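You operate a simulated robot arm through the tools that you are given. There is no shell and no other tool.

You run a simulated robot arm. Do the job below in one go: nothing can be reset, and whatever is moved stays where it is left.

JOB
Measure brass disc 26 and put it in the tray for its size.
Fine: use the black gauge and swing its arm back afterwards.

It is judged by the outcome, as a careful person would: the job done as asked, and still so three seconds after it is handed in. It fails if anything else is knocked over, pushed out of place, dropped, spilled or broken.

ROBOT AND FRAMES
A 6-joint arm with a two-finger parallel gripper, fixed in place. Base frame: the origin is on the floor under the middle of its stand, x ahead of it, y to its left, z up. Lengths are in cm, angles in degrees, forces in N, time in s.
With the tool pointing down near the work surface it reaches from about 30 to 66 cm from the base axis. Its first joint turns from -115.0 to 115.0 degrees. Payload 3.43 kg.
The tool frame sits at the grasp point between the pads (the TCP): z along the fingers, y along the line on which they close. The tips reach 3.4 cm beyond it. The gripper opens to 12.8 cm. The fingers are 2.4 cm wide and 1.2 cm thick; the gripper's body (4.8 by 13 cm) begins 9.6 cm behind the TCP.
Orientation is that of the tool frame in the base frame, as [roll, pitch, yaw] about the fixed x, y, z axes, in that order (R = Rz(yaw) Ry(pitch) Rx(roll)). With the fingers straight down and closing along the base's y, the tool's x points along the base's -x, its y along +y and its z along -z.

CONTROLS
- The arm moves only by the tool servo_tool. Its argument "moves" is a list of rows, each an object of numbers (a shift or turn left out is 0, a gripper value left out holds the last): "x", "y", "z": the shift along the base's x, y, z in units of 400 mm (1.0 is 400 mm); "wx", "wy", "wz": the turn, a rotation vector about the base's x, y, z in units of 90 degrees (1.0 is 90 degrees). In form: [{"x": .., "y": .., "z": .., "wx": .., "wy": .., "wz": ..}, ...]. A call has 1 to 20 rows; each row is the pose to reach, as a shift and turn from the pose commanded when the call began. "claw" is the finger opening in cm, from 0 to 12.8, set as the call begins (left out, the last holds). A call with a number of a shift or a turn outside -1 to 1 is refused whole. A row lasts 0.2 s, in which the tool goes at most 5 cm and 8.6 degrees; a call with a longer step from one row to the next is refused whole, and so is a gripper value outside its range. Where a pose cannot be reached the arm comes as near as it can. A force on the tool above 90 N (or 10 N above the force at the start of the call, whichever is more), or a blocked arm, ends the call early, and 0.2 s more pass. Each finger travels about 15.3 cm/s and halts on what it meets, pressing with about 29 N; the grip force reading is that of the motor and also rises with nothing between the fingers. The clock runs only during rows and for 0.2 s after the last one: add rows that repeat a pose to give the fingers time. It gives the time, the measured TCP pose, the force on the tool (base axes), the opening and the grip force at its end, in the units of the frame above (readings bear some noise), with the torque about the TCP (base axes, N m) and any sound that the robot's microphone picked up.
- Cameras (640 x 400 px; columns grow to the right, rows downward): "scene" is fixed at [21.83, 65.01, 157.97]; the picture's right is [-0.99, 0.13, 0.00], its down [0.11, 0.84, -0.53] and it looks along [-0.07, -0.53, -0.85] (base axes); focal length 214 px, centre (320, 200). "wrist" rides on the gripper at [7.6, -1.1, -16] in the tool frame; the picture's right is [0.15, 0.99, 0.00], its down [-0.88, 0.13, -0.46] and it looks along [-0.45, 0.07, 0.89] (tool axes); focal length 234 px, centre (320, 200). There is no depth. A picture from a camera that has moved, and an enlarged one, comes with that camera's place and axes in the base frame and with its lens.
- camera(camera): a new picture of that camera. It takes no simulated time.
- slide_trunk(by): slides the trunk up (or, below 0, down) by that many cm; the arm rides with it, the base frame stays. It gives what a move gives, with no picture.
- zoom(camera, box): a new picture of the part [left, top, right, bottom] of that camera's present view, enlarged. It takes no simulated time.
- sign_off(): hands the job in; it is judged then, once.

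Nothing tells you positions but the pictures and the camera data. Unless the task says otherwise, let go and move clear before handing in.

The tools are called by a JSON object that holds its "api" and its "payload". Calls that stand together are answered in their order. servo_tool: Moves the arm, as the interface text tells. Its arguments: {"type":"object","properties":{"moves":{"type":"array","items":{"type":"object","properties":{"x":{"type":"number"},"y":{"type":"number"},"z":{"type":"number"},"wx":{"type":"number"},"wy":{"type":"number"},"wz":{"type":"number"}}}},"claw":{"type":"number"}},"required":["moves"]} The other tools are called the same way: slide_trunk (by) moves the trunk up or down; camera (camera) takes a picture; zoom (camera, box) takes an enlarged picture of a part of a camera's view; sign_off () hands the job in.

At the start:

```text
t: 0.0
ee_pos: [22.61, 29.85, 128.42]
ee_rot: [-180.0, -0.1, 180.0]
wrist_force: [1.2, 0.2, 0.1]
torque: [0.01, 0.03, -0.01]
grip_width: 12.81
grip_force: 0.1
trunk travel left (down, up): [-85.0, 14.0]
```

scene: 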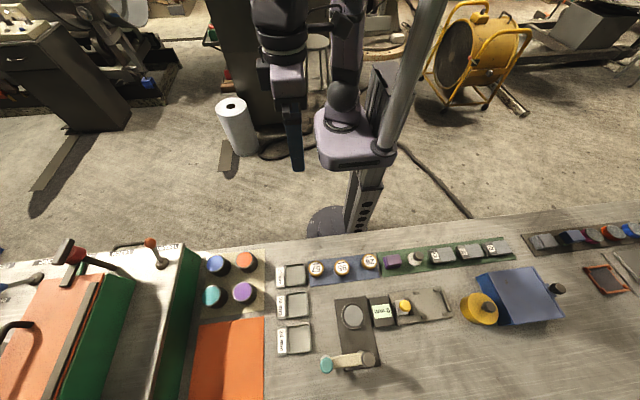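
wrist: 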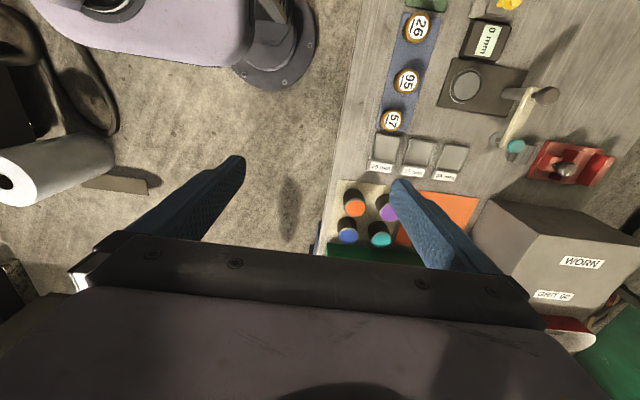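

I see a bench with brass discs on a blue strip, three small trays, and a black gauge with a swing arm and a readout. I'll look closer before moving anything.

{"api": "zoom", "payload": {"camera": "scene", "box": [260, 240, 400, 380]}}

{"api": "zoom", "payload": {"camera": "wrist", "box": [340, 0, 640, 190]}}

{"api": "zoom", "payload": {"camera": "scene", "box": [320, 220, 580, 380]}}

```text
2.86 times, centred on (330, 310) of scene
camera zoom: at [21.83, 65.01, 157.97], right [-0.99, 0.13, 0.0], down [0.11, 0.84, -0.53], along [-0.07, -0.53, -0.85], focal length 613 px, centre (291, -114)
```

zoom: 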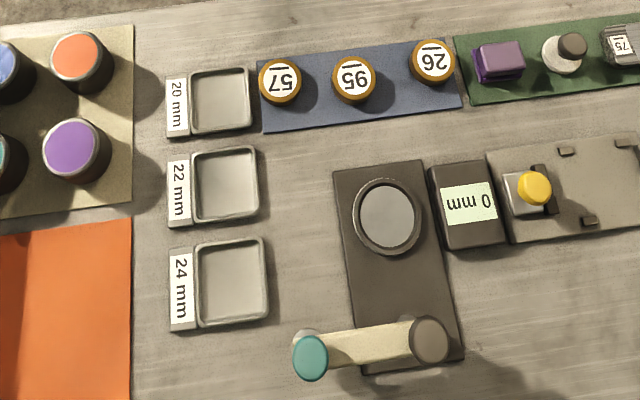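

```text
2.11 times, centred on (490, 95) of wrist
camera zoom: at [15.14, 28.68, 144.41], right [-0.15, 0.99, 0.0], down [0.88, 0.13, 0.46], along [0.45, 0.07, -0.89], focal length 493 px, centre (-38, 421)
```

zoom: 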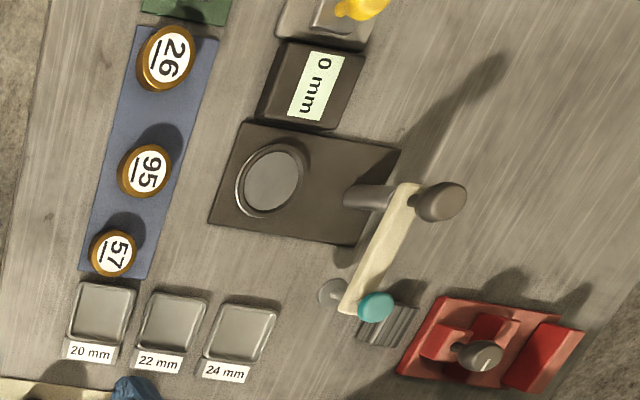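

```text
2.46 times, centred on (450, 300) of scene
camera zoom: at [21.83, 65.01, 157.97], right [-0.99, 0.13, 0.0], down [0.11, 0.84, -0.53], along [-0.07, -0.53, -0.85], focal length 528 px, centre (0, -46)
```

zoom: 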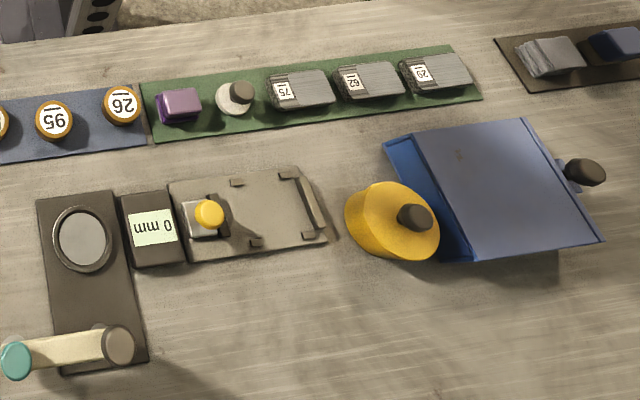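

The discs have underlined numbers, so I'll check which way up they read, and look at the gauge's arm more closely.

{"api": "zoom", "payload": {"camera": "scene", "box": [300, 245, 390, 290]}}

{"api": "zoom", "payload": {"camera": "wrist", "box": [380, 0, 450, 140]}}

{"api": "zoom", "payload": {"camera": "wrist", "box": [430, 50, 580, 160]}}

{"api": "zoom", "payload": {"camera": "scene", "box": [310, 290, 400, 380]}}

```text
7.11 times, centred on (345, 268) of scene
camera zoom: at [21.83, 65.01, 157.97], right [-0.99, 0.13, 0.0], down [0.11, 0.84, -0.53], along [-0.07, -0.53, -0.85], focal length 1525 px, centre (142, -280)
```

zoom: 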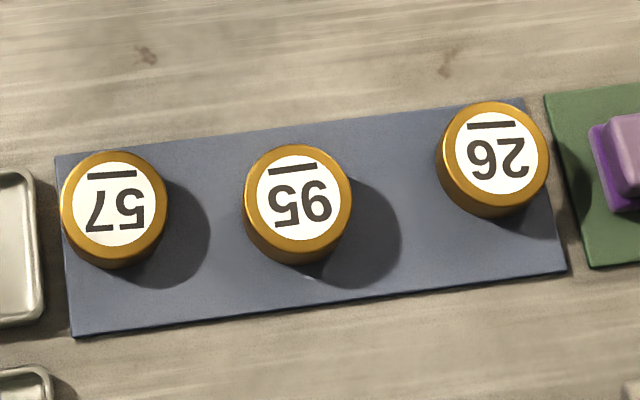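

```text
2.86 times, centred on (415, 70) of wrist
camera zoom: at [15.14, 28.68, 144.41], right [-0.15, 0.99, 0.0], down [0.88, 0.13, 0.46], along [0.45, 0.07, -0.89], focal length 669 px, centre (49, 571)
```

zoom: 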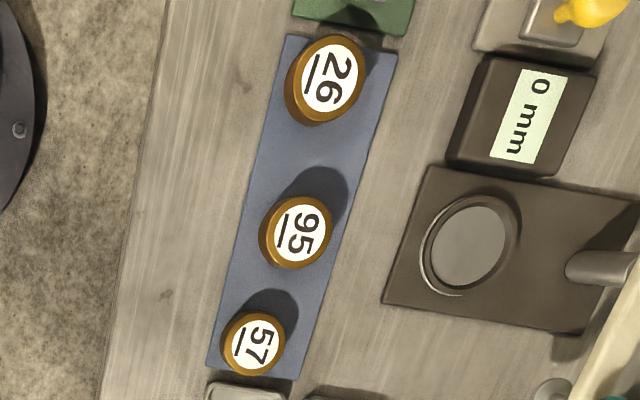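

```text
3.64 times, centred on (505, 105) of wrist
camera zoom: at [15.14, 28.68, 144.41], right [-0.15, 0.99, 0.0], down [0.88, 0.13, 0.46], along [0.45, 0.07, -0.89], focal length 852 px, centre (-353, 546)
```

zoom: 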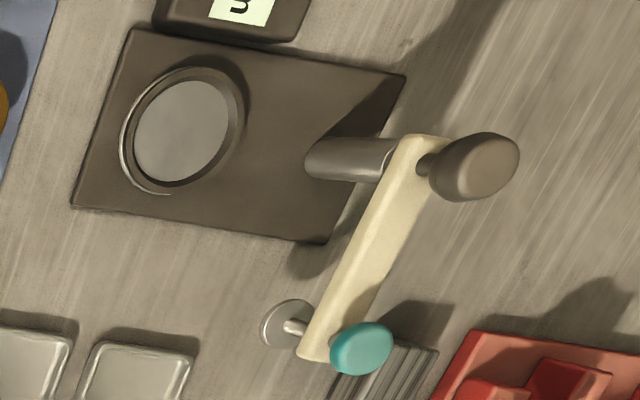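

```text
4.44 times, centred on (355, 335) of scene
camera zoom: at [21.83, 65.01, 157.97], right [-0.99, 0.13, 0.0], down [0.11, 0.84, -0.53], along [-0.07, -0.53, -0.85], focal length 953 px, centre (164, -400)
```

zoom: 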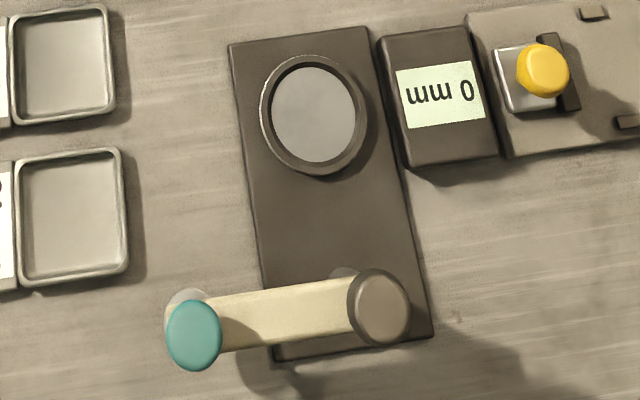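

Disc 26 is the one nearest the purple block. Triangulating from the two cameras puts it at about (3.0, 46.7), top z≈88, with the bench at z≈85.5. The gauge cup is near (11.3, 61.4), its pivot near (11.4, 71) and the teal knob near (21, 71, 96). I'll move above disc 26 at a safe height and look.

{"api": "servo_tool", "payload": {"moves": [{"x": -0.049, "y": 0.042, "z": -0.046}, {"x": -0.098, "y": 0.084, "z": -0.092}, {"x": -0.147, "y": 0.126, "z": -0.138}, {"x": -0.196, "y": 0.168, "z": -0.184}, {"x": -0.245, "y": 0.21, "z": -0.23}, {"x": -0.293, "y": 0.253, "z": -0.276}, {"x": -0.342, "y": 0.295, "z": -0.322}, {"x": -0.391, "y": 0.337, "z": -0.368}, {"x": -0.44, "y": 0.379, "z": -0.414}, {"x": -0.489, "y": 0.421, "z": -0.46}, {"x": -0.489, "y": 0.421, "z": -0.46}], "claw": 12.8}}

```text
t: 2.4
ee_pos: [2.81, 46.88, 110.15]
ee_rot: [179.9, 0.0, 179.9]
wrist_force: [0.5, -0.7, -0.6]
torque: [-0.02, -0.01, 0.0]
grip_width: 12.81
grip_force: 0.0
trunk travel left (down, up): [-85.0, 14.0]
```

{"api": "camera", "payload": {"camera": "wrist"}}

{"api": "camera", "payload": {"camera": "scene"}}

```text
taken
camera wrist: at [-4.74, 45.65, 126.21], right [-0.15, 0.99, 0.0], down [0.88, 0.13, 0.46], along [0.45, 0.07, -0.89], focal length 234 px, centre (320, 200)
```

wrist: 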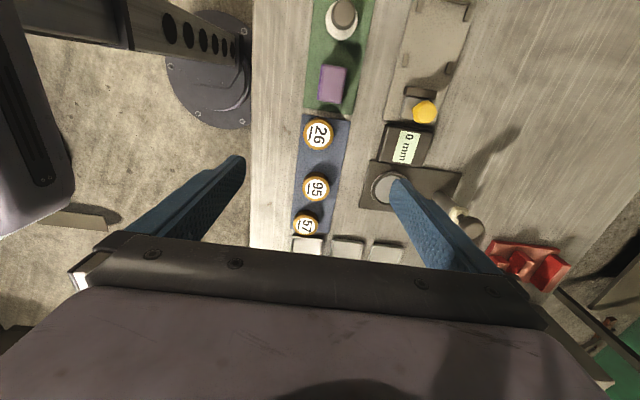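

```text
taken
```

scene: 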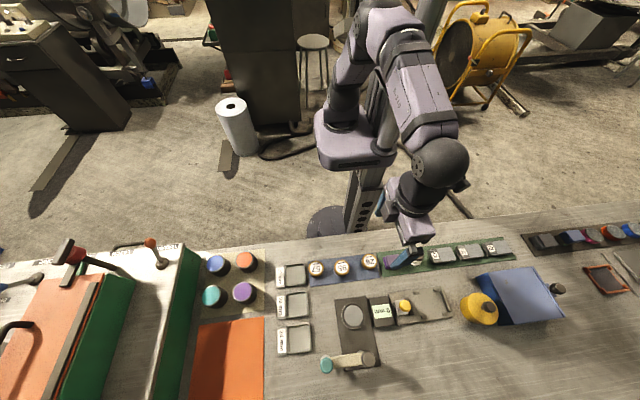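

{"api": "zoom", "payload": {"camera": "wrist", "box": [270, 90, 370, 250]}}

{"api": "zoom", "payload": {"camera": "wrist", "box": [340, 110, 500, 270]}}

```text
2.50 times, centred on (320, 170) of wrist
camera zoom: at [-4.74, 45.65, 126.21], right [-0.15, 0.99, 0.0], down [0.88, 0.13, 0.46], along [0.45, 0.07, -0.89], focal length 585 px, centre (320, 275)
```

zoom: 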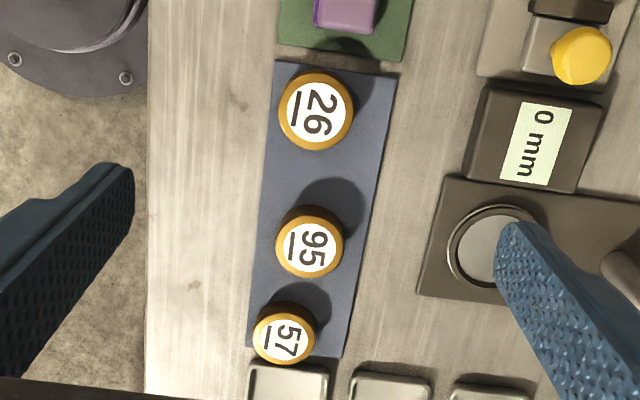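

```text
2.50 times, centred on (420, 190) of wrist
camera zoom: at [-4.74, 45.65, 126.21], right [-0.15, 0.99, 0.0], down [0.88, 0.13, 0.46], along [0.45, 0.07, -0.89], focal length 585 px, centre (70, 225)
```

zoom: 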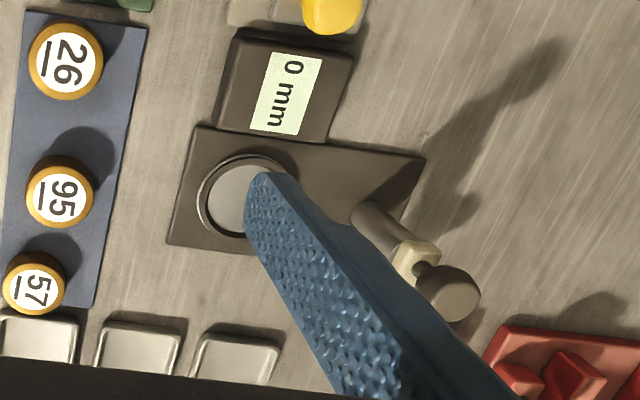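

I'm directly above disc 26, estimated at (2.9, 46.65). I'll narrow the fingers to 8 cm, go down part way and check alignment again.

{"api": "servo_tool", "payload": {"moves": [{"z": -0.075}, {"z": -0.15}, {"z": -0.225}, {"z": -0.3}, {"z": -0.35}, {"z": -0.375}, {"z": -0.375}], "claw": 8.0}}

{"api": "camera", "payload": {"camera": "wrist"}}

{"api": "zoom", "payload": {"camera": "scene", "box": [330, 220, 430, 320]}}

```text
t: 4.0
ee_pos: [2.94, 46.63, 95.14]
ee_rot: [-180.0, 0.0, 180.0]
wrist_force: [0.5, 0.1, -0.2]
torque: [0.04, 0.01, 0.01]
grip_width: 8.0
grip_force: 0.1
trunk travel left (down, up): [-85.0, 14.0]
```

```text
taken
camera wrist: at [-4.51, 45.53, 111.11], right [-0.15, 0.99, 0.0], down [0.88, 0.13, 0.46], along [0.45, 0.07, -0.89], focal length 234 px, centre (320, 200)
```

wrist: 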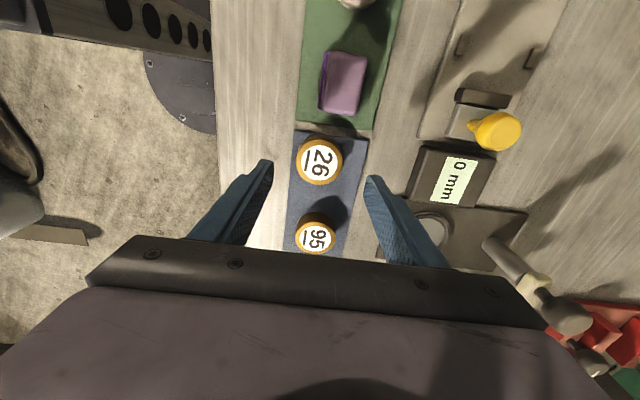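

```text
4.00 times, centred on (380, 270) of scene
camera zoom: at [21.83, 65.01, 157.97], right [-0.99, 0.13, 0.0], down [0.11, 0.84, -0.53], along [-0.07, -0.53, -0.85], focal length 858 px, centre (80, -80)
```

zoom: 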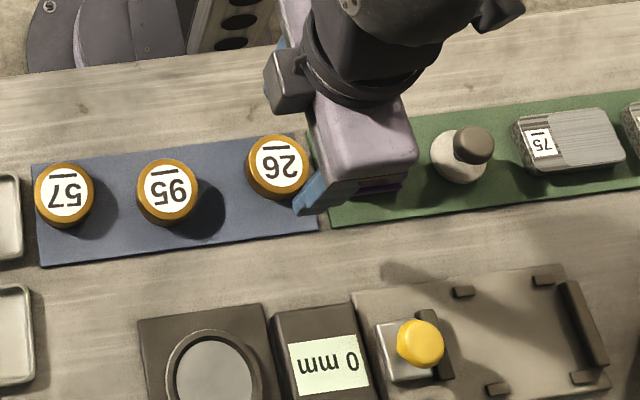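

{"api": "zoom", "payload": {"camera": "wrist", "box": [240, 110, 400, 270]}}

{"api": "zoom", "payload": {"camera": "scene", "box": [355, 235, 425, 285]}}

```text
2.50 times, centred on (320, 190) of wrist
camera zoom: at [-4.51, 45.53, 111.11], right [-0.15, 0.99, 0.0], down [0.88, 0.13, 0.46], along [0.45, 0.07, -0.89], focal length 585 px, centre (320, 225)
```

zoom: 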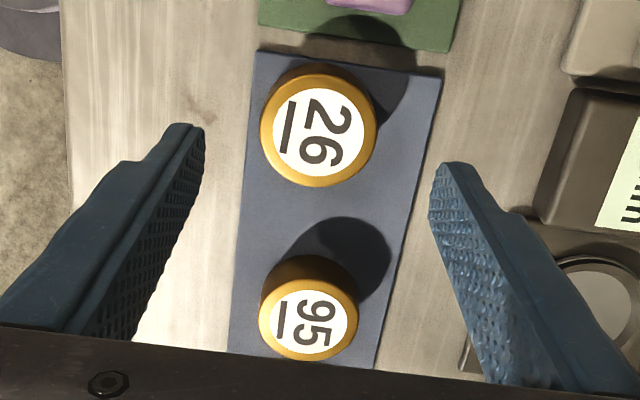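

```text
8.00 times, centred on (390, 260) of scene
camera zoom: at [21.83, 65.01, 157.97], right [-0.99, 0.13, 0.0], down [0.11, 0.84, -0.53], along [-0.07, -0.53, -0.85], focal length 1716 px, centre (-240, -280)
```

zoom: 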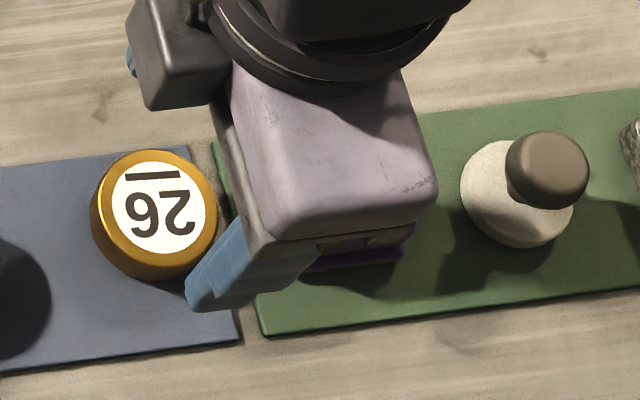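

Disc 26 is centred under the tool, with its top at z≈87.9. I'll go down so the tips overlap the top centimetre or so of the disc, then close.

{"api": "servo_tool", "payload": {"moves": [{"z": -0.03}, {"z": -0.06}, {"z": -0.09}, {"z": -0.11}, {"z": -0.118}, {"z": -0.118}], "claw": 8.0}}

{"api": "zoom", "payload": {"camera": "wrist", "box": [240, 110, 400, 270]}}

{"api": "zoom", "payload": {"camera": "scene", "box": [345, 235, 415, 285]}}

```text
t: 5.4
ee_pos: [3.17, 46.68, 90.2]
ee_rot: [179.9, 0.0, 180.0]
wrist_force: [0.8, -0.3, 0.4]
torque: [-0.01, -0.01, 0.02]
grip_width: 7.99
grip_force: 0.1
trunk travel left (down, up): [-85.0, 14.0]
```

```text
2.50 times, centred on (320, 190) of wrist
camera zoom: at [-4.29, 45.51, 106.17], right [-0.15, 0.99, 0.0], down [0.88, 0.13, 0.46], along [0.45, 0.07, -0.89], focal length 585 px, centre (320, 225)
```

zoom: 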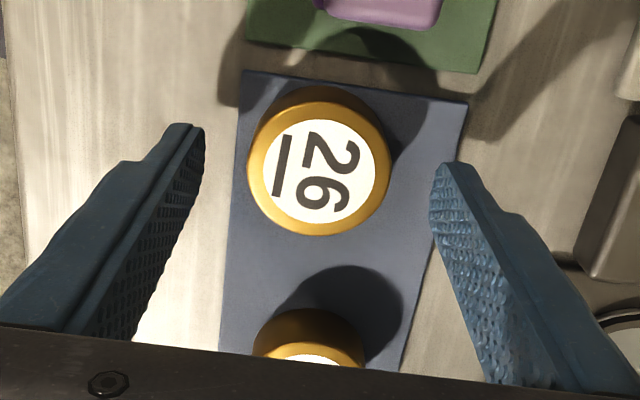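

```text
8.00 times, centred on (380, 260) of scene
camera zoom: at [21.83, 65.01, 157.97], right [-0.99, 0.13, 0.0], down [0.11, 0.84, -0.53], along [-0.07, -0.53, -0.85], focal length 1716 px, centre (-160, -280)
```

zoom: 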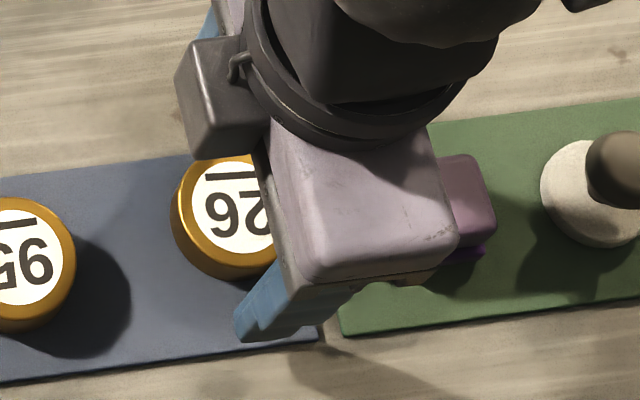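

The disc sits centred between the fingers, so I'll close on it.

{"api": "servo_tool", "payload": {"moves": [{"z": 0}, {"z": 0}, {"z": 0}, {"z": 0}], "claw": 3.0}}

{"api": "zoom", "payload": {"camera": "wrist", "box": [240, 110, 400, 270]}}

```text
t: 6.4
ee_pos: [3.4, 46.59, 90.26]
ee_rot: [-180.0, 0.0, 179.9]
wrist_force: [0.3, -0.9, -0.3]
torque: [0.0, -0.02, -0.01]
grip_width: 4.87
grip_force: 28.8
trunk travel left (down, up): [-85.0, 14.0]
```

```text
2.50 times, centred on (320, 190) of wrist
camera zoom: at [-4.29, 45.49, 106.17], right [-0.15, 0.99, 0.0], down [0.88, 0.13, 0.46], along [0.45, 0.07, -0.89], focal length 585 px, centre (320, 225)
```

zoom: 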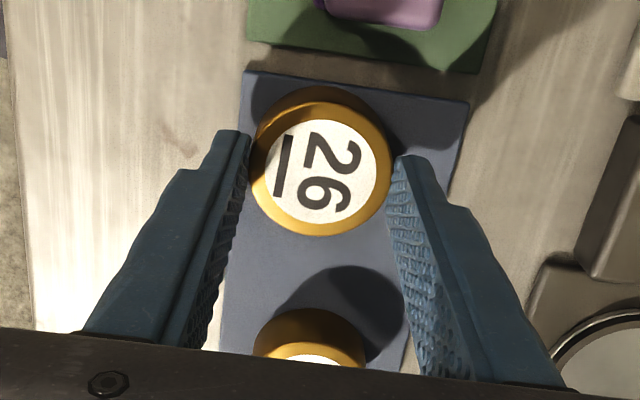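

Gripped at 4.87 cm. I'll lift and look at the gauge cup and the route to it.

{"api": "servo_tool", "payload": {"moves": [{"z": 0.02}, {"z": 0.05}, {"z": 0.1}, {"z": 0.15}, {"z": 0.2}, {"z": 0.25}, {"z": 0.275}, {"z": 0.275}]}}

{"api": "camera", "payload": {"camera": "wrist"}}

{"api": "camera", "payload": {"camera": "scene"}}

```text
t: 8.2
ee_pos: [3.02, 46.61, 101.14]
ee_rot: [180.0, 0.0, 179.8]
wrist_force: [0.0, -1.1, 0.1]
torque: [-0.02, 0.0, -0.01]
grip_width: 2.97
grip_force: 0.0
trunk travel left (down, up): [-85.0, 14.0]
```

```text
taken
camera wrist: at [-4.6, 45.49, 117.08], right [-0.15, 0.99, 0.0], down [0.88, 0.13, 0.46], along [0.45, 0.07, -0.89], focal length 234 px, centre (320, 200)
```

wrist: 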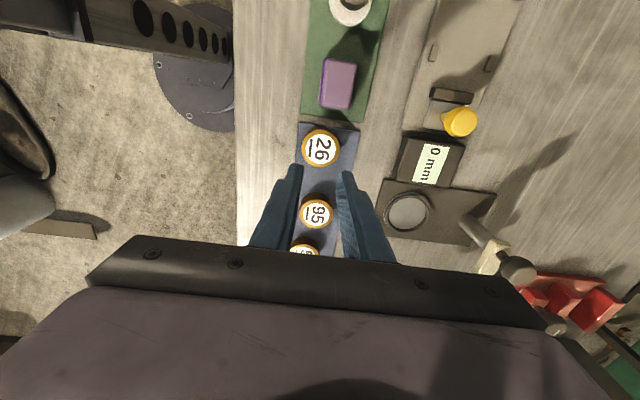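

```text
taken
```

scene: 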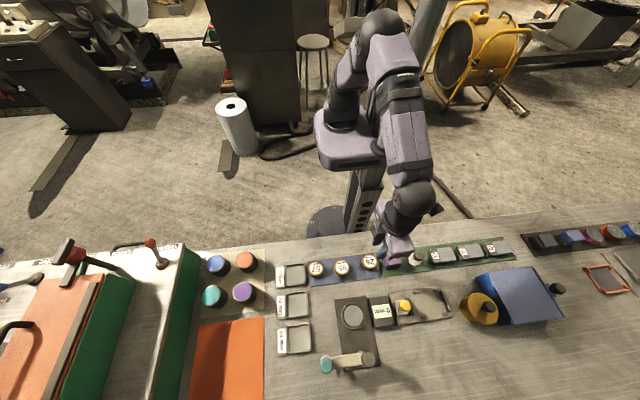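

The disc slipped out as I lifted; it appears to be still in its place on the mat. I'll check that before gripping again.

{"api": "zoom", "payload": {"camera": "wrist", "box": [260, 100, 400, 240]}}

{"api": "zoom", "payload": {"camera": "scene", "box": [345, 240, 415, 290]}}

```text
2.86 times, centred on (330, 170) of wrist
camera zoom: at [-4.6, 45.49, 117.08], right [-0.15, 0.99, 0.0], down [0.88, 0.13, 0.46], along [0.45, 0.07, -0.89], focal length 669 px, centre (291, 286)
```

zoom: 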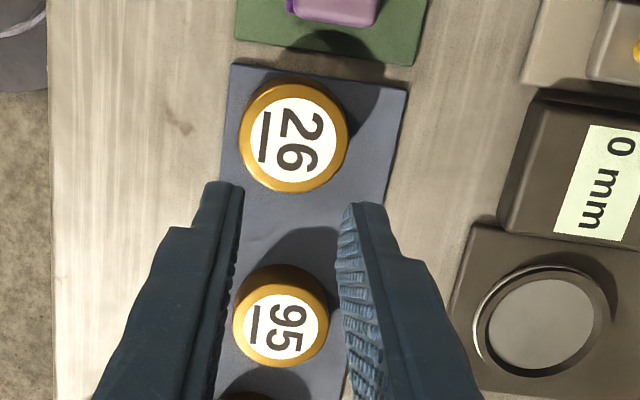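

```text
8.00 times, centred on (380, 265) of scene
camera zoom: at [21.83, 65.01, 157.97], right [-0.99, 0.13, 0.0], down [0.11, 0.84, -0.53], along [-0.07, -0.53, -0.85], focal length 1716 px, centre (-160, -320)
```

zoom: 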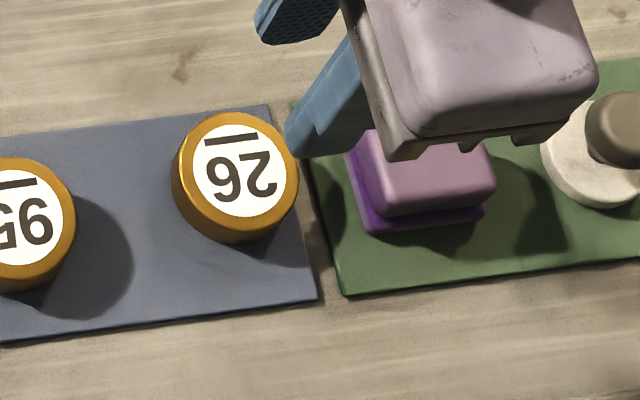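

The disc hasn't moved, and its top edge is bevelled, so the shallow grip slid off. I'll grip about 0.6 cm deeper and lift much more gently.

{"api": "servo_tool", "payload": {"moves": [{"z": 0}, {"z": 0}, {"z": -0.05}, {"z": -0.1}, {"z": -0.15}, {"z": -0.2}, {"z": -0.24}, {"z": -0.265}, {"z": -0.28}, {"z": -0.29}, {"z": -0.29}], "claw": 8.0}}

{"api": "zoom", "payload": {"camera": "wrist", "box": [240, 110, 400, 270]}}

```text
t: 10.6
ee_pos: [3.08, 46.74, 89.72]
ee_rot: [179.9, 0.0, 179.9]
wrist_force: [-0.7, 0.1, -0.2]
torque: [-0.01, -0.02, -0.02]
grip_width: 8.01
grip_force: 0.1
trunk travel left (down, up): [-85.0, 14.0]
```

```text
2.50 times, centred on (320, 190) of wrist
camera zoom: at [-4.41, 45.6, 105.69], right [-0.15, 0.99, 0.0], down [0.88, 0.13, 0.46], along [0.45, 0.07, -0.89], focal length 585 px, centre (320, 225)
```

zoom: 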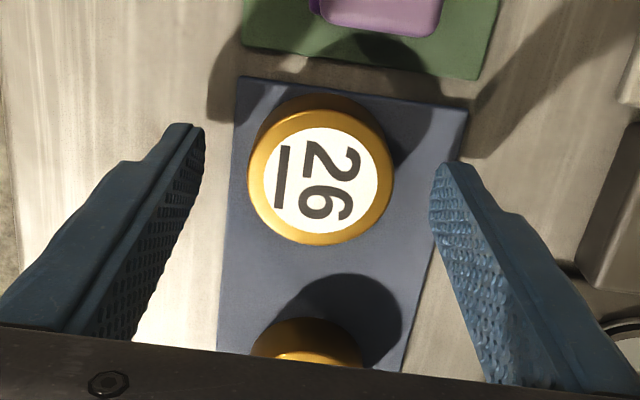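

{"api": "servo_tool", "payload": {"moves": [{"z": 0}, {"z": 0}, {"z": 0}, {"z": 0}, {"z": 0}], "claw": 2.0}}

{"api": "servo_tool", "payload": {"moves": [{"z": 0.001}, {"z": 0.003}, {"z": 0.006}, {"z": 0.01}, {"z": 0.014}, {"z": 0.018}, {"z": 0.021}, {"z": 0.023}, {"z": 0.025}, {"z": 0.025}]}}

{"api": "zoom", "payload": {"camera": "wrist", "box": [240, 110, 400, 270]}}

```text
t: 11.8
ee_pos: [3.07, 46.81, 89.73]
ee_rot: [180.0, 0.0, 180.0]
wrist_force: [0.1, 0.8, -1.7]
torque: [0.06, -0.04, 0.01]
grip_width: 4.82
grip_force: 29.2
trunk travel left (down, up): [-85.0, 14.0]
```

```text
t: 14.0
ee_pos: [3.22, 46.66, 90.82]
ee_rot: [179.9, 0.0, 180.0]
wrist_force: [-0.4, 0.8, -4.2]
torque: [-0.03, -0.01, 0.02]
grip_width: 4.81
grip_force: 29.5
trunk travel left (down, up): [-85.0, 14.0]
```

```text
2.50 times, centred on (320, 190) of wrist
camera zoom: at [-4.36, 45.54, 106.64], right [-0.15, 0.99, 0.0], down [0.88, 0.13, 0.46], along [0.45, 0.07, -0.89], focal length 585 px, centre (320, 225)
```

zoom: 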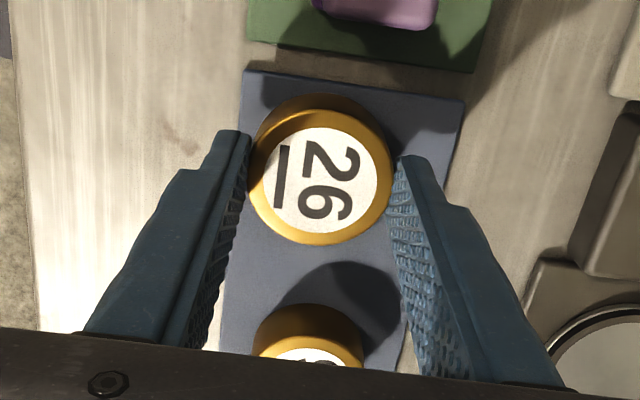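

The disc is now held and off the mat, with about 4 N of load. I'll raise it gently, carry it over the gauge cup at about (11.2, 61.4), and look again.

{"api": "servo_tool", "payload": {"moves": [{"z": 0.004}, {"z": 0.012}, {"z": 0.025}, {"z": 0.045}, {"z": 0.07}, {"z": 0.095}, {"z": 0.12}, {"z": 0.145}, {"z": 0.17}, {"z": 0.19}, {"z": 0.207}, {"z": 0.22}, {"z": 0.229}, {"z": 0.2325}, {"z": 0.2325}]}}

{"api": "servo_tool", "payload": {"moves": [{"x": 0.003, "y": 0.005}, {"x": 0.008, "y": 0.015}, {"x": 0.018, "y": 0.033}, {"x": 0.032, "y": 0.058}, {"x": 0.048, "y": 0.086}, {"x": 0.065, "y": 0.117}, {"x": 0.083, "y": 0.149}, {"x": 0.101, "y": 0.181}, {"x": 0.119, "y": 0.213}, {"x": 0.136, "y": 0.244}, {"x": 0.152, "y": 0.273}, {"x": 0.167, "y": 0.3}, {"x": 0.18, "y": 0.324}, {"x": 0.191, "y": 0.344}, {"x": 0.199, "y": 0.358}, {"x": 0.204, "y": 0.366}, {"x": 0.206, "y": 0.369}, {"x": 0.206, "y": 0.369}]}}

{"api": "camera", "payload": {"camera": "wrist"}}

{"api": "camera", "payload": {"camera": "scene"}}

```text
t: 17.2
ee_pos: [3.1, 46.69, 99.95]
ee_rot: [179.9, 0.0, -180.0]
wrist_force: [0.9, -0.9, -4.0]
torque: [0.02, 0.0, 0.0]
grip_width: 4.83
grip_force: 28.6
trunk travel left (down, up): [-85.0, 14.0]
```

```text
t: 21.0
ee_pos: [11.21, 59.72, 99.82]
ee_rot: [-180.0, 0.0, 179.8]
wrist_force: [-0.9, -0.9, -3.4]
torque: [0.03, -0.01, -0.02]
grip_width: 4.83
grip_force: 29.1
out of reach, approached as far as the arm can: row 14, 15, 16, 17, 18
trunk travel left (down, up): [-85.0, 14.0]
```

```text
taken
camera wrist: at [3.7, 58.53, 115.81], right [-0.15, 0.99, 0.0], down [0.88, 0.13, 0.46], along [0.45, 0.07, -0.89], focal length 234 px, centre (320, 200)
```

wrist: 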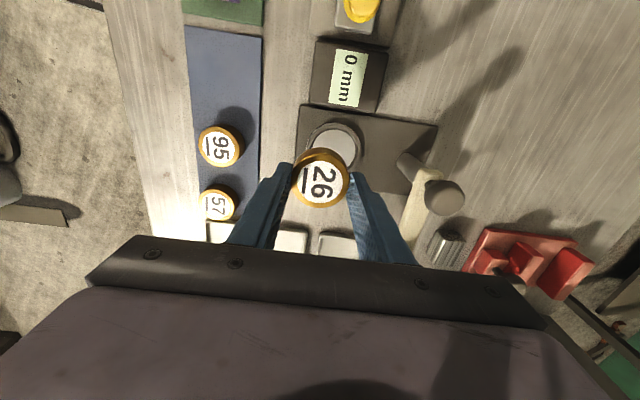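

```text
taken
```

scene: 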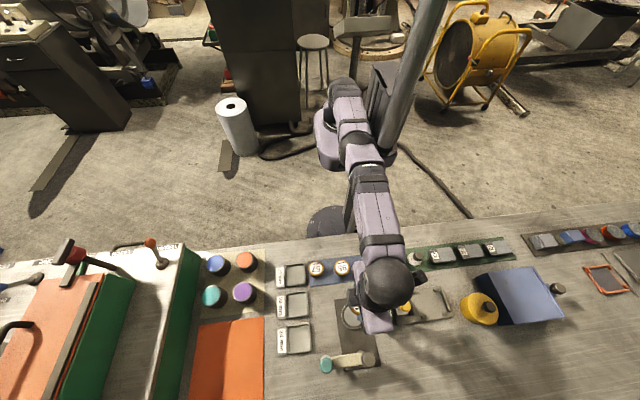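

The disc is held over the gauge but the arm hit its reach limit at this height; lower down it should reach further. I'll descend a few cm and see where it ends up.

{"api": "servo_tool", "payload": {"moves": [{"z": -0.006}, {"z": -0.018}, {"z": -0.035}, {"z": -0.055}, {"z": -0.072}, {"z": -0.085}, {"z": -0.093}, {"z": -0.097}, {"z": -0.097}]}}

{"api": "camera", "payload": {"camera": "wrist"}}

```text
t: 23.0
ee_pos: [11.17, 59.83, 95.89]
ee_rot: [179.9, 0.1, 180.0]
wrist_force: [0.1, 0.8, -3.1]
torque: [0.0, -0.01, -0.03]
grip_width: 4.86
grip_force: 29.1
trunk travel left (down, up): [-85.0, 14.0]
```

```text
taken
camera wrist: at [3.65, 58.65, 111.92], right [-0.15, 0.99, 0.0], down [0.88, 0.13, 0.46], along [0.45, 0.07, -0.89], focal length 234 px, centre (320, 200)
```

wrist: 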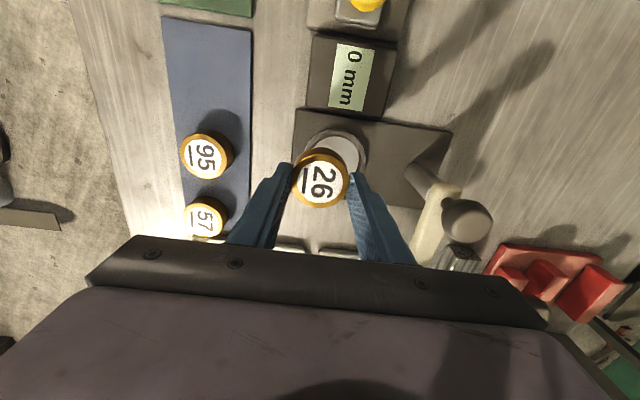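

{"api": "zoom", "payload": {"camera": "wrist", "box": [260, 90, 420, 250]}}

{"api": "zoom", "payload": {"camera": "scene", "box": [320, 270, 420, 370]}}

```text
2.50 times, centred on (340, 170) of wrist
camera zoom: at [3.65, 58.65, 111.92], right [-0.15, 0.99, 0.0], down [0.88, 0.13, 0.46], along [0.45, 0.07, -0.89], focal length 585 px, centre (270, 275)
```

zoom: 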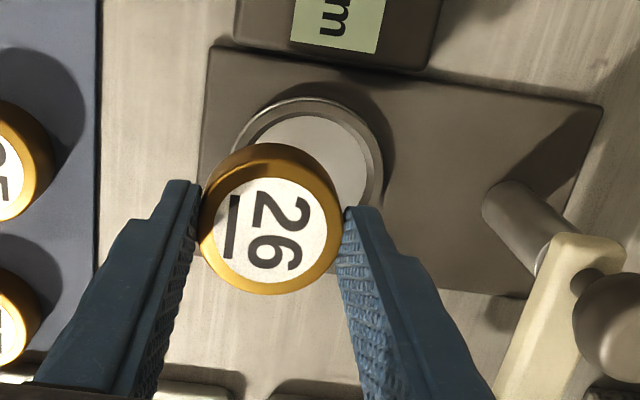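

```text
4.00 times, centred on (370, 320) of scene
camera zoom: at [21.83, 65.01, 157.97], right [-0.99, 0.13, 0.0], down [0.11, 0.84, -0.53], along [-0.07, -0.53, -0.85], focal length 858 px, centre (120, -280)
```

zoom: 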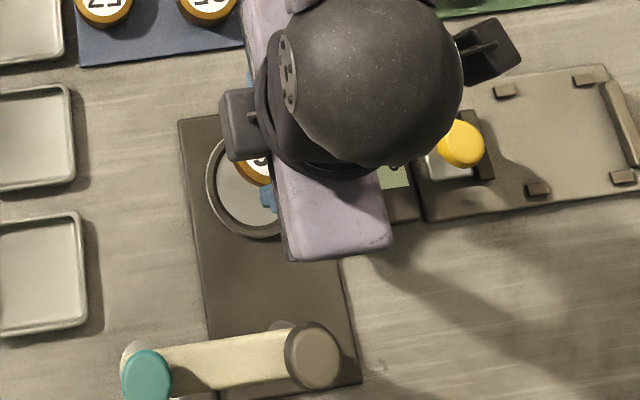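

{"api": "servo_tool", "payload": {"moves": [{"y": 0.005}, {"y": 0.014}, {"y": 0.026}, {"y": 0.036}, {"y": 0.0415}, {"y": 0.0425}, {"y": 0.0425}]}}

{"api": "zoom", "payload": {"camera": "wrist", "box": [260, 90, 420, 250]}}

{"api": "zoom", "payload": {"camera": "scene", "box": [320, 270, 420, 370]}}

```text
t: 24.6
ee_pos: [11.24, 60.05, 95.88]
ee_rot: [-179.9, 0.1, 180.0]
wrist_force: [0.1, 0.6, -4.0]
torque: [0.01, -0.03, 0.01]
grip_width: 4.81
grip_force: 28.7
out of reach, approached as far as the arm can: row 3, 4, 5, 6, 7
trunk travel left (down, up): [-85.0, 14.0]
```

```text
2.50 times, centred on (340, 170) of wrist
camera zoom: at [3.62, 58.91, 111.85], right [-0.15, 0.99, 0.0], down [0.88, 0.13, 0.46], along [0.45, 0.07, -0.89], focal length 585 px, centre (270, 275)
```

zoom: 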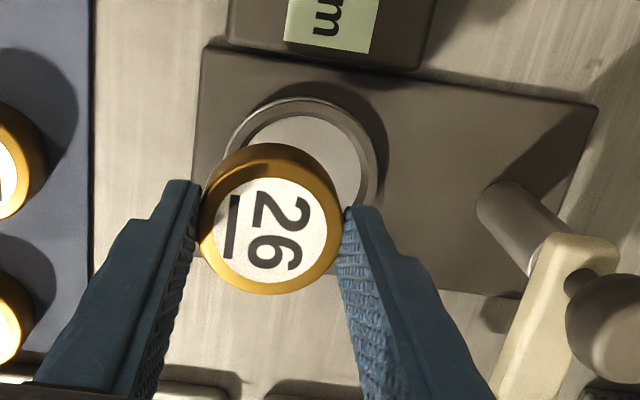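

```text
4.00 times, centred on (370, 320) of scene
camera zoom: at [21.83, 65.01, 157.97], right [-0.99, 0.13, 0.0], down [0.11, 0.84, -0.53], along [-0.07, -0.53, -0.85], focal length 858 px, centre (120, -280)
```

zoom: 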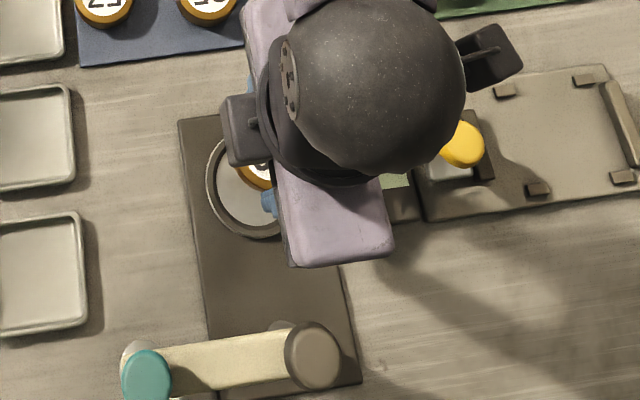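

The arm is at its reach limit here too. I'll look at the arm's posture to judge whether moving the trunk helps.

{"api": "zoom", "payload": {"camera": "scene", "box": [270, 40, 470, 380]}}

{"api": "camera", "payload": {"camera": "wrist"}}

```text
1.18 times, centred on (370, 210) of scene
camera zoom: at [21.83, 65.01, 157.97], right [-0.99, 0.13, 0.0], down [0.11, 0.84, -0.53], along [-0.07, -0.53, -0.85], focal length 252 px, centre (261, 188)
```

zoom: 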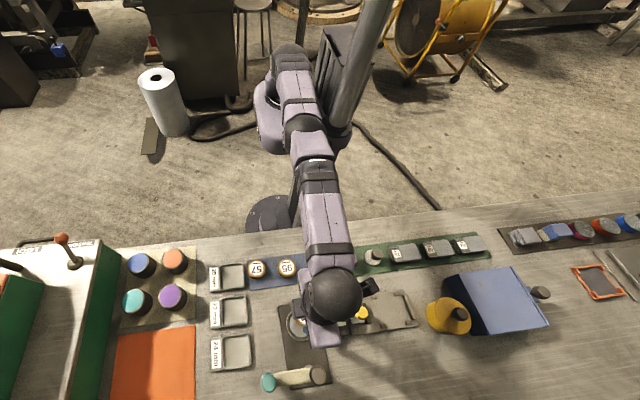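

```text
taken
camera wrist: at [3.62, 58.91, 111.85], right [-0.15, 0.99, 0.0], down [0.88, 0.13, 0.46], along [0.45, 0.07, -0.89], focal length 234 px, centre (320, 200)
```

wrist: 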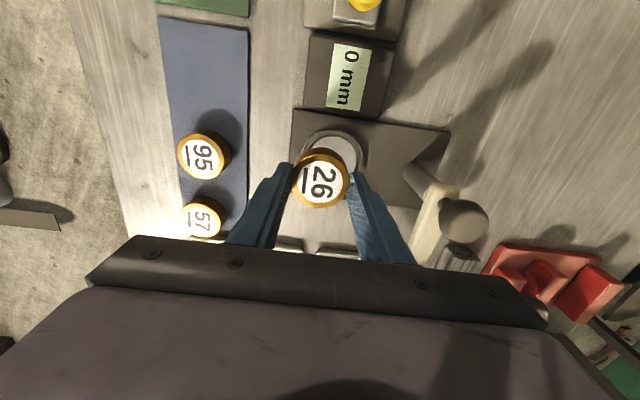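

The arm looks almost straight out. I'll test whether going a bit lower buys more reach, staying clear of the gauge.

{"api": "servo_tool", "payload": {"moves": [{"y": 0.006, "z": -0.006}, {"y": 0.012, "z": -0.02}, {"y": 0.018, "z": -0.035}, {"y": 0.024, "z": -0.048}, {"y": 0.03, "z": -0.056}, {"y": 0.036, "z": -0.06}, {"y": 0.036, "z": -0.06}, {"y": 0.036, "z": -0.06}]}}

```text
t: 26.4
ee_pos: [11.09, 60.17, 93.34]
ee_rot: [180.0, 0.0, -180.0]
wrist_force: [0.4, -0.1, -4.0]
torque: [-0.01, 0.01, 0.0]
grip_width: 4.85
grip_force: 28.5
out of reach, approached as far as the arm can: row 2, 3, 4, 5, 6, 7, 8
trunk travel left (down, up): [-85.0, 14.0]
```

Straight down, the reach tops out near 61.2 cm, so I'll lean the tool outward about 4.5° to bring the disc over the cup centre.

{"api": "servo_tool", "payload": {"moves": [{"wx": 0.012}, {"wx": 0.025, "y": 0.003}, {"wx": 0.038, "y": 0.01}, {"wx": 0.05, "y": 0.018}, {"wx": 0.05, "y": 0.026}, {"wx": 0.05, "y": 0.031}, {"wx": 0.05, "y": 0.0325}, {"wx": 0.05, "y": 0.0325}]}}

{"api": "zoom", "payload": {"camera": "wrist", "box": [260, 90, 420, 250]}}

{"api": "zoom", "payload": {"camera": "scene", "box": [320, 270, 420, 370]}}

```text
t: 28.2
ee_pos: [11.1, 61.92, 93.31]
ee_rot: [175.6, 0.0, -179.9]
wrist_force: [-1.1, 0.2, -3.0]
torque: [0.01, 0.03, 0.01]
grip_width: 4.82
grip_force: 28.8
out of reach, approached as far as the arm can: row 2, 3, 4, 5, 6, 7, 8
trunk travel left (down, up): [-85.0, 14.0]
```

```text
2.50 times, centred on (340, 170) of wrist
camera zoom: at [3.51, 59.47, 109.29], right [-0.15, 0.99, 0.08], down [0.88, 0.09, 0.46], along [0.45, 0.13, -0.88], focal length 585 px, centre (270, 275)
```

zoom: 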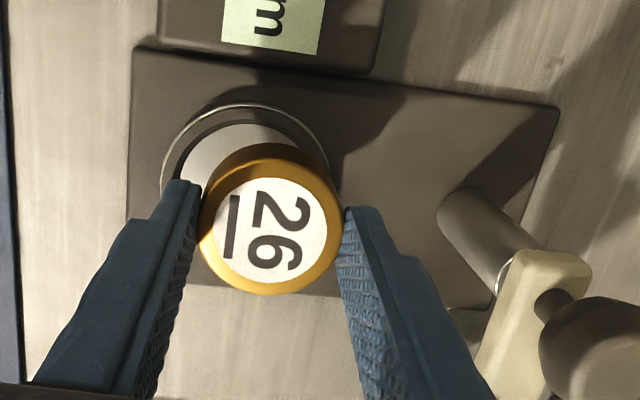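

```text
4.00 times, centred on (370, 320) of scene
camera zoom: at [21.83, 65.01, 157.97], right [-0.99, 0.13, 0.0], down [0.11, 0.84, -0.53], along [-0.07, -0.53, -0.85], focal length 858 px, centre (120, -280)
```

zoom: 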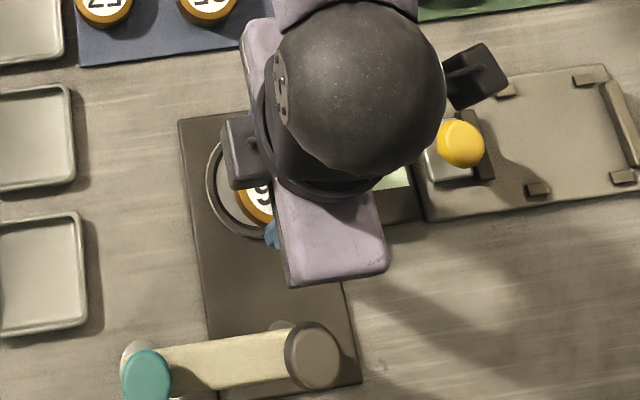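

The disc is now slightly beyond the cup centre, so I'll come back about 0.6 cm in y, then lower part way.

{"api": "servo_tool", "payload": {"moves": [{"y": -0.005, "x": 0.001}, {"y": -0.011, "x": 0.002}, {"y": -0.015, "x": 0.002}, {"y": -0.0155, "x": 0.002}, {"y": -0.0155, "x": 0.002}]}}

{"api": "zoom", "payload": {"camera": "wrist", "box": [260, 90, 420, 250]}}

{"api": "zoom", "payload": {"camera": "scene", "box": [330, 290, 400, 350]}}

```text
t: 29.4
ee_pos: [11.13, 61.79, 93.48]
ee_rot: [175.6, 0.0, 180.0]
wrist_force: [-0.6, -0.3, -4.1]
torque: [0.0, -0.01, -0.03]
grip_width: 4.84
grip_force: 29.2
out of reach, approached as far as the arm can: row 2, 3, 4, 5
trunk travel left (down, up): [-85.0, 14.0]
```

```text
2.50 times, centred on (340, 170) of wrist
camera zoom: at [3.52, 59.47, 109.29], right [-0.15, 0.99, 0.08], down [0.88, 0.09, 0.46], along [0.45, 0.13, -0.88], focal length 585 px, centre (270, 275)
```

zoom: 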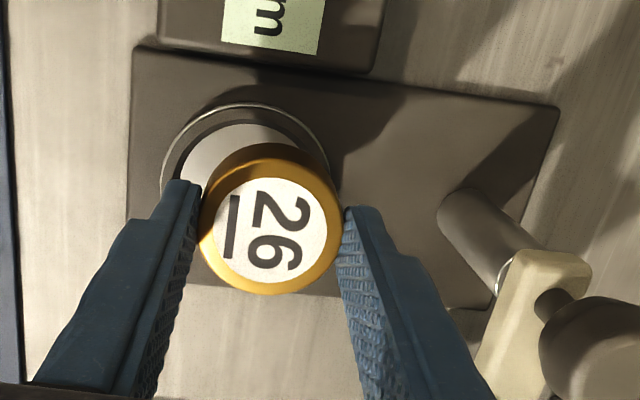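

```text
6.67 times, centred on (365, 320) of scene
camera zoom: at [21.83, 65.01, 157.97], right [-0.99, 0.13, 0.0], down [0.11, 0.84, -0.53], along [-0.07, -0.53, -0.85], focal length 1430 px, centre (20, -600)
```

zoom: 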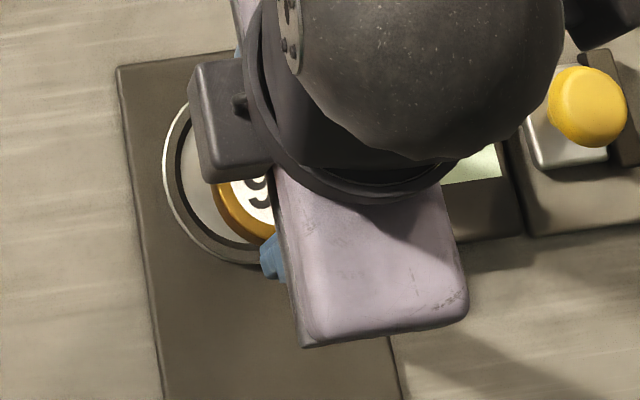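

The command point seems to sit beyond reach, so the arm didn't move. I'll pull the target further in and watch the measured position.

{"api": "servo_tool", "payload": {"moves": [{"y": -0.006}, {"y": -0.012}, {"y": -0.018}, {"y": -0.02}, {"y": -0.02}]}}

```text
t: 30.6
ee_pos: [11.22, 61.81, 93.59]
ee_rot: [175.6, 0.0, 179.9]
wrist_force: [0.3, -0.7, -4.1]
torque: [0.0, 0.0, 0.0]
grip_width: 4.85
grip_force: 28.3
out of reach, approached as far as the arm can: row 2, 3, 4, 5
trunk travel left (down, up): [-85.0, 14.0]
```

{"api": "servo_tool", "payload": {"moves": [{"y": -0.01}, {"y": -0.02}, {"y": -0.03}, {"y": -0.04}, {"y": -0.05}, {"y": -0.06}, {"y": -0.06}]}}

```text
t: 32.2
ee_pos: [11.15, 61.76, 93.35]
ee_rot: [175.6, -0.1, 180.0]
wrist_force: [-0.5, 0.0, -3.9]
torque: [-0.02, 0.02, -0.01]
grip_width: 4.86
grip_force: 29.1
out of reach, approached as far as the arm can: row 1, 2, 3, 4, 5, 6, 7
trunk travel left (down, up): [-85.0, 14.0]
```

{"api": "servo_tool", "payload": {"moves": [{"y": -0.006}, {"y": -0.012}, {"y": -0.018}, {"y": -0.022}, {"y": -0.022}]}}

```text
t: 33.4
ee_pos: [11.35, 61.84, 93.54]
ee_rot: [175.8, 0.0, -180.0]
wrist_force: [-0.1, 0.1, -3.6]
torque: [-0.02, 0.01, -0.02]
grip_width: 4.84
grip_force: 28.9
out of reach, approached as far as the arm can: row 1, 2, 3, 4, 5
trunk travel left (down, up): [-85.0, 14.0]
```

The arm is stuck in its fully straight (singular) posture, so pure inward commands do nothing. A small downward move should let the elbow flex again; there's still clearance under the disc.

{"api": "servo_tool", "payload": {"moves": [{"z": -0.007}, {"z": -0.014}, {"z": -0.021}, {"z": -0.028}, {"z": -0.03}, {"z": -0.03}]}}

```text
t: 34.8
ee_pos: [11.59, 61.85, 92.23]
ee_rot: [175.6, 0.0, 180.0]
wrist_force: [0.0, -0.2, -2.9]
torque: [0.01, -0.01, 0.01]
grip_width: 4.83
grip_force: 28.9
trunk travel left (down, up): [-85.0, 14.0]
```

{"api": "servo_tool", "payload": {"moves": [{"y": -0.004}, {"y": -0.009}, {"y": -0.014}, {"y": -0.017}, {"y": -0.017}]}}

{"api": "zoom", "payload": {"camera": "wrist", "box": [260, 90, 420, 250]}}

{"api": "zoom", "payload": {"camera": "scene", "box": [330, 290, 400, 350]}}

```text
t: 36.0
ee_pos: [11.38, 61.75, 92.26]
ee_rot: [175.6, 0.0, 179.8]
wrist_force: [-0.3, 0.0, -3.2]
torque: [-0.01, -0.03, -0.04]
grip_width: 4.84
grip_force: 29.0
out of reach, approached as far as the arm can: row 2, 3, 4, 5
trunk travel left (down, up): [-85.0, 14.0]
```

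```text
2.50 times, centred on (340, 170) of wrist
camera zoom: at [3.9, 59.46, 108.13], right [-0.15, 0.99, 0.08], down [0.88, 0.09, 0.46], along [0.45, 0.13, -0.88], focal length 585 px, centre (270, 275)
```

zoom: 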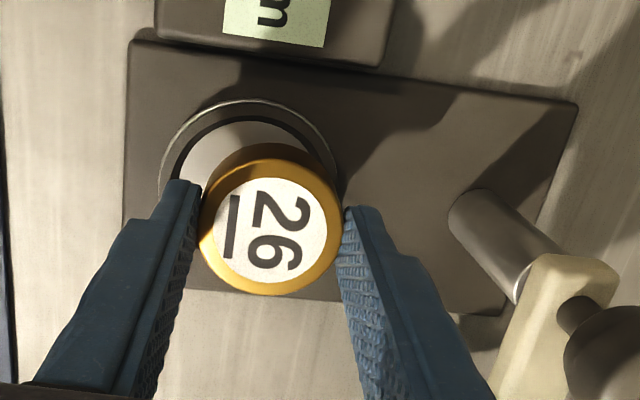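

```text
6.67 times, centred on (365, 320) of scene
camera zoom: at [21.83, 65.01, 157.97], right [-0.99, 0.13, 0.0], down [0.11, 0.84, -0.53], along [-0.07, -0.53, -0.85], focal length 1430 px, centre (20, -600)
```

zoom: 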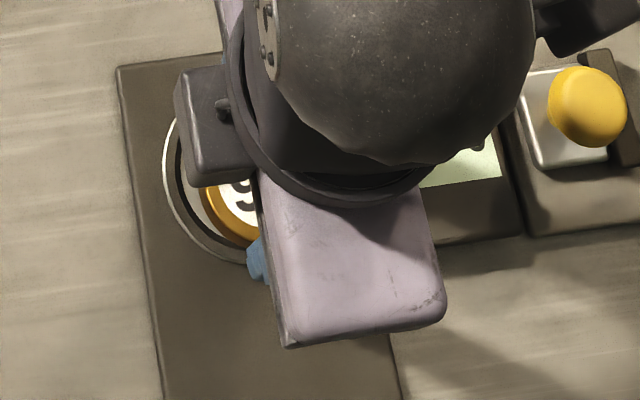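

The elbow is locked straight. I'll use the trunk: raise it a little at a time with the disc held, then come down and inward so the elbow flexes properly.

{"api": "slide_trunk", "payload": {"by": 2}}

```text
t: 36.7
ee_pos: [11.38, 61.85, 94.27]
ee_rot: [175.6, 0.1, 179.9]
wrist_force: [-0.3, 0.7, -4.4]
torque: [-0.05, -0.04, 0.01]
grip_width: 4.87
grip_force: 29.1
trunk travel left (down, up): [-87.0, 12.0]
```

{"api": "slide_trunk", "payload": {"by": 6}}

{"api": "zoom", "payload": {"camera": "wrist", "box": [260, 90, 420, 250]}}

```text
t: 37.7
ee_pos: [11.46, 61.84, 100.24]
ee_rot: [175.5, 0.1, 180.0]
wrist_force: [0.2, -0.3, -4.6]
torque: [0.0, -0.01, -0.02]
grip_width: 4.85
grip_force: 29.1
trunk travel left (down, up): [-93.0, 6.0]
```

```text
2.50 times, centred on (340, 170) of wrist
camera zoom: at [3.9, 59.48, 116.12], right [-0.15, 0.99, 0.08], down [0.88, 0.09, 0.46], along [0.45, 0.13, -0.88], focal length 585 px, centre (270, 275)
```

zoom: 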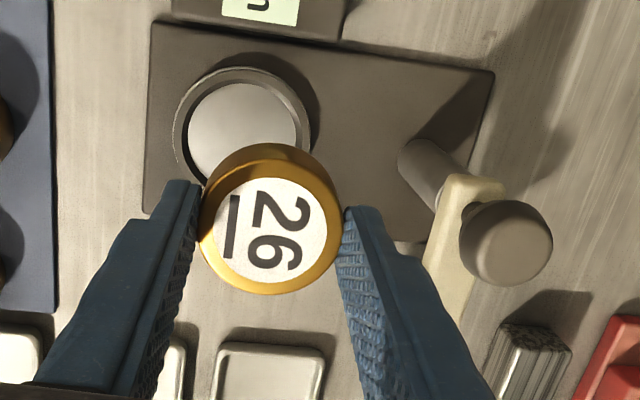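

{"api": "servo_tool", "payload": {"moves": [{"y": -0.02, "z": -0.02}, {"y": -0.05, "z": -0.045}, {"y": -0.085, "z": -0.07}, {"y": -0.12, "z": -0.095}, {"y": -0.155, "z": -0.115}, {"y": -0.185, "z": -0.125}, {"y": -0.2, "z": -0.13}, {"y": -0.2, "z": -0.13}]}}

```text
t: 39.5
ee_pos: [12.29, 61.53, 95.18]
ee_rot: [175.8, -0.2, 180.0]
wrist_force: [-0.6, -0.5, -3.2]
torque: [-0.03, 0.0, 0.0]
grip_width: 4.82
grip_force: 28.9
out of reach, approached as far as the arm can: row 1, 2, 3, 4, 5, 6, 7, 8
trunk travel left (down, up): [-93.0, 6.0]
```

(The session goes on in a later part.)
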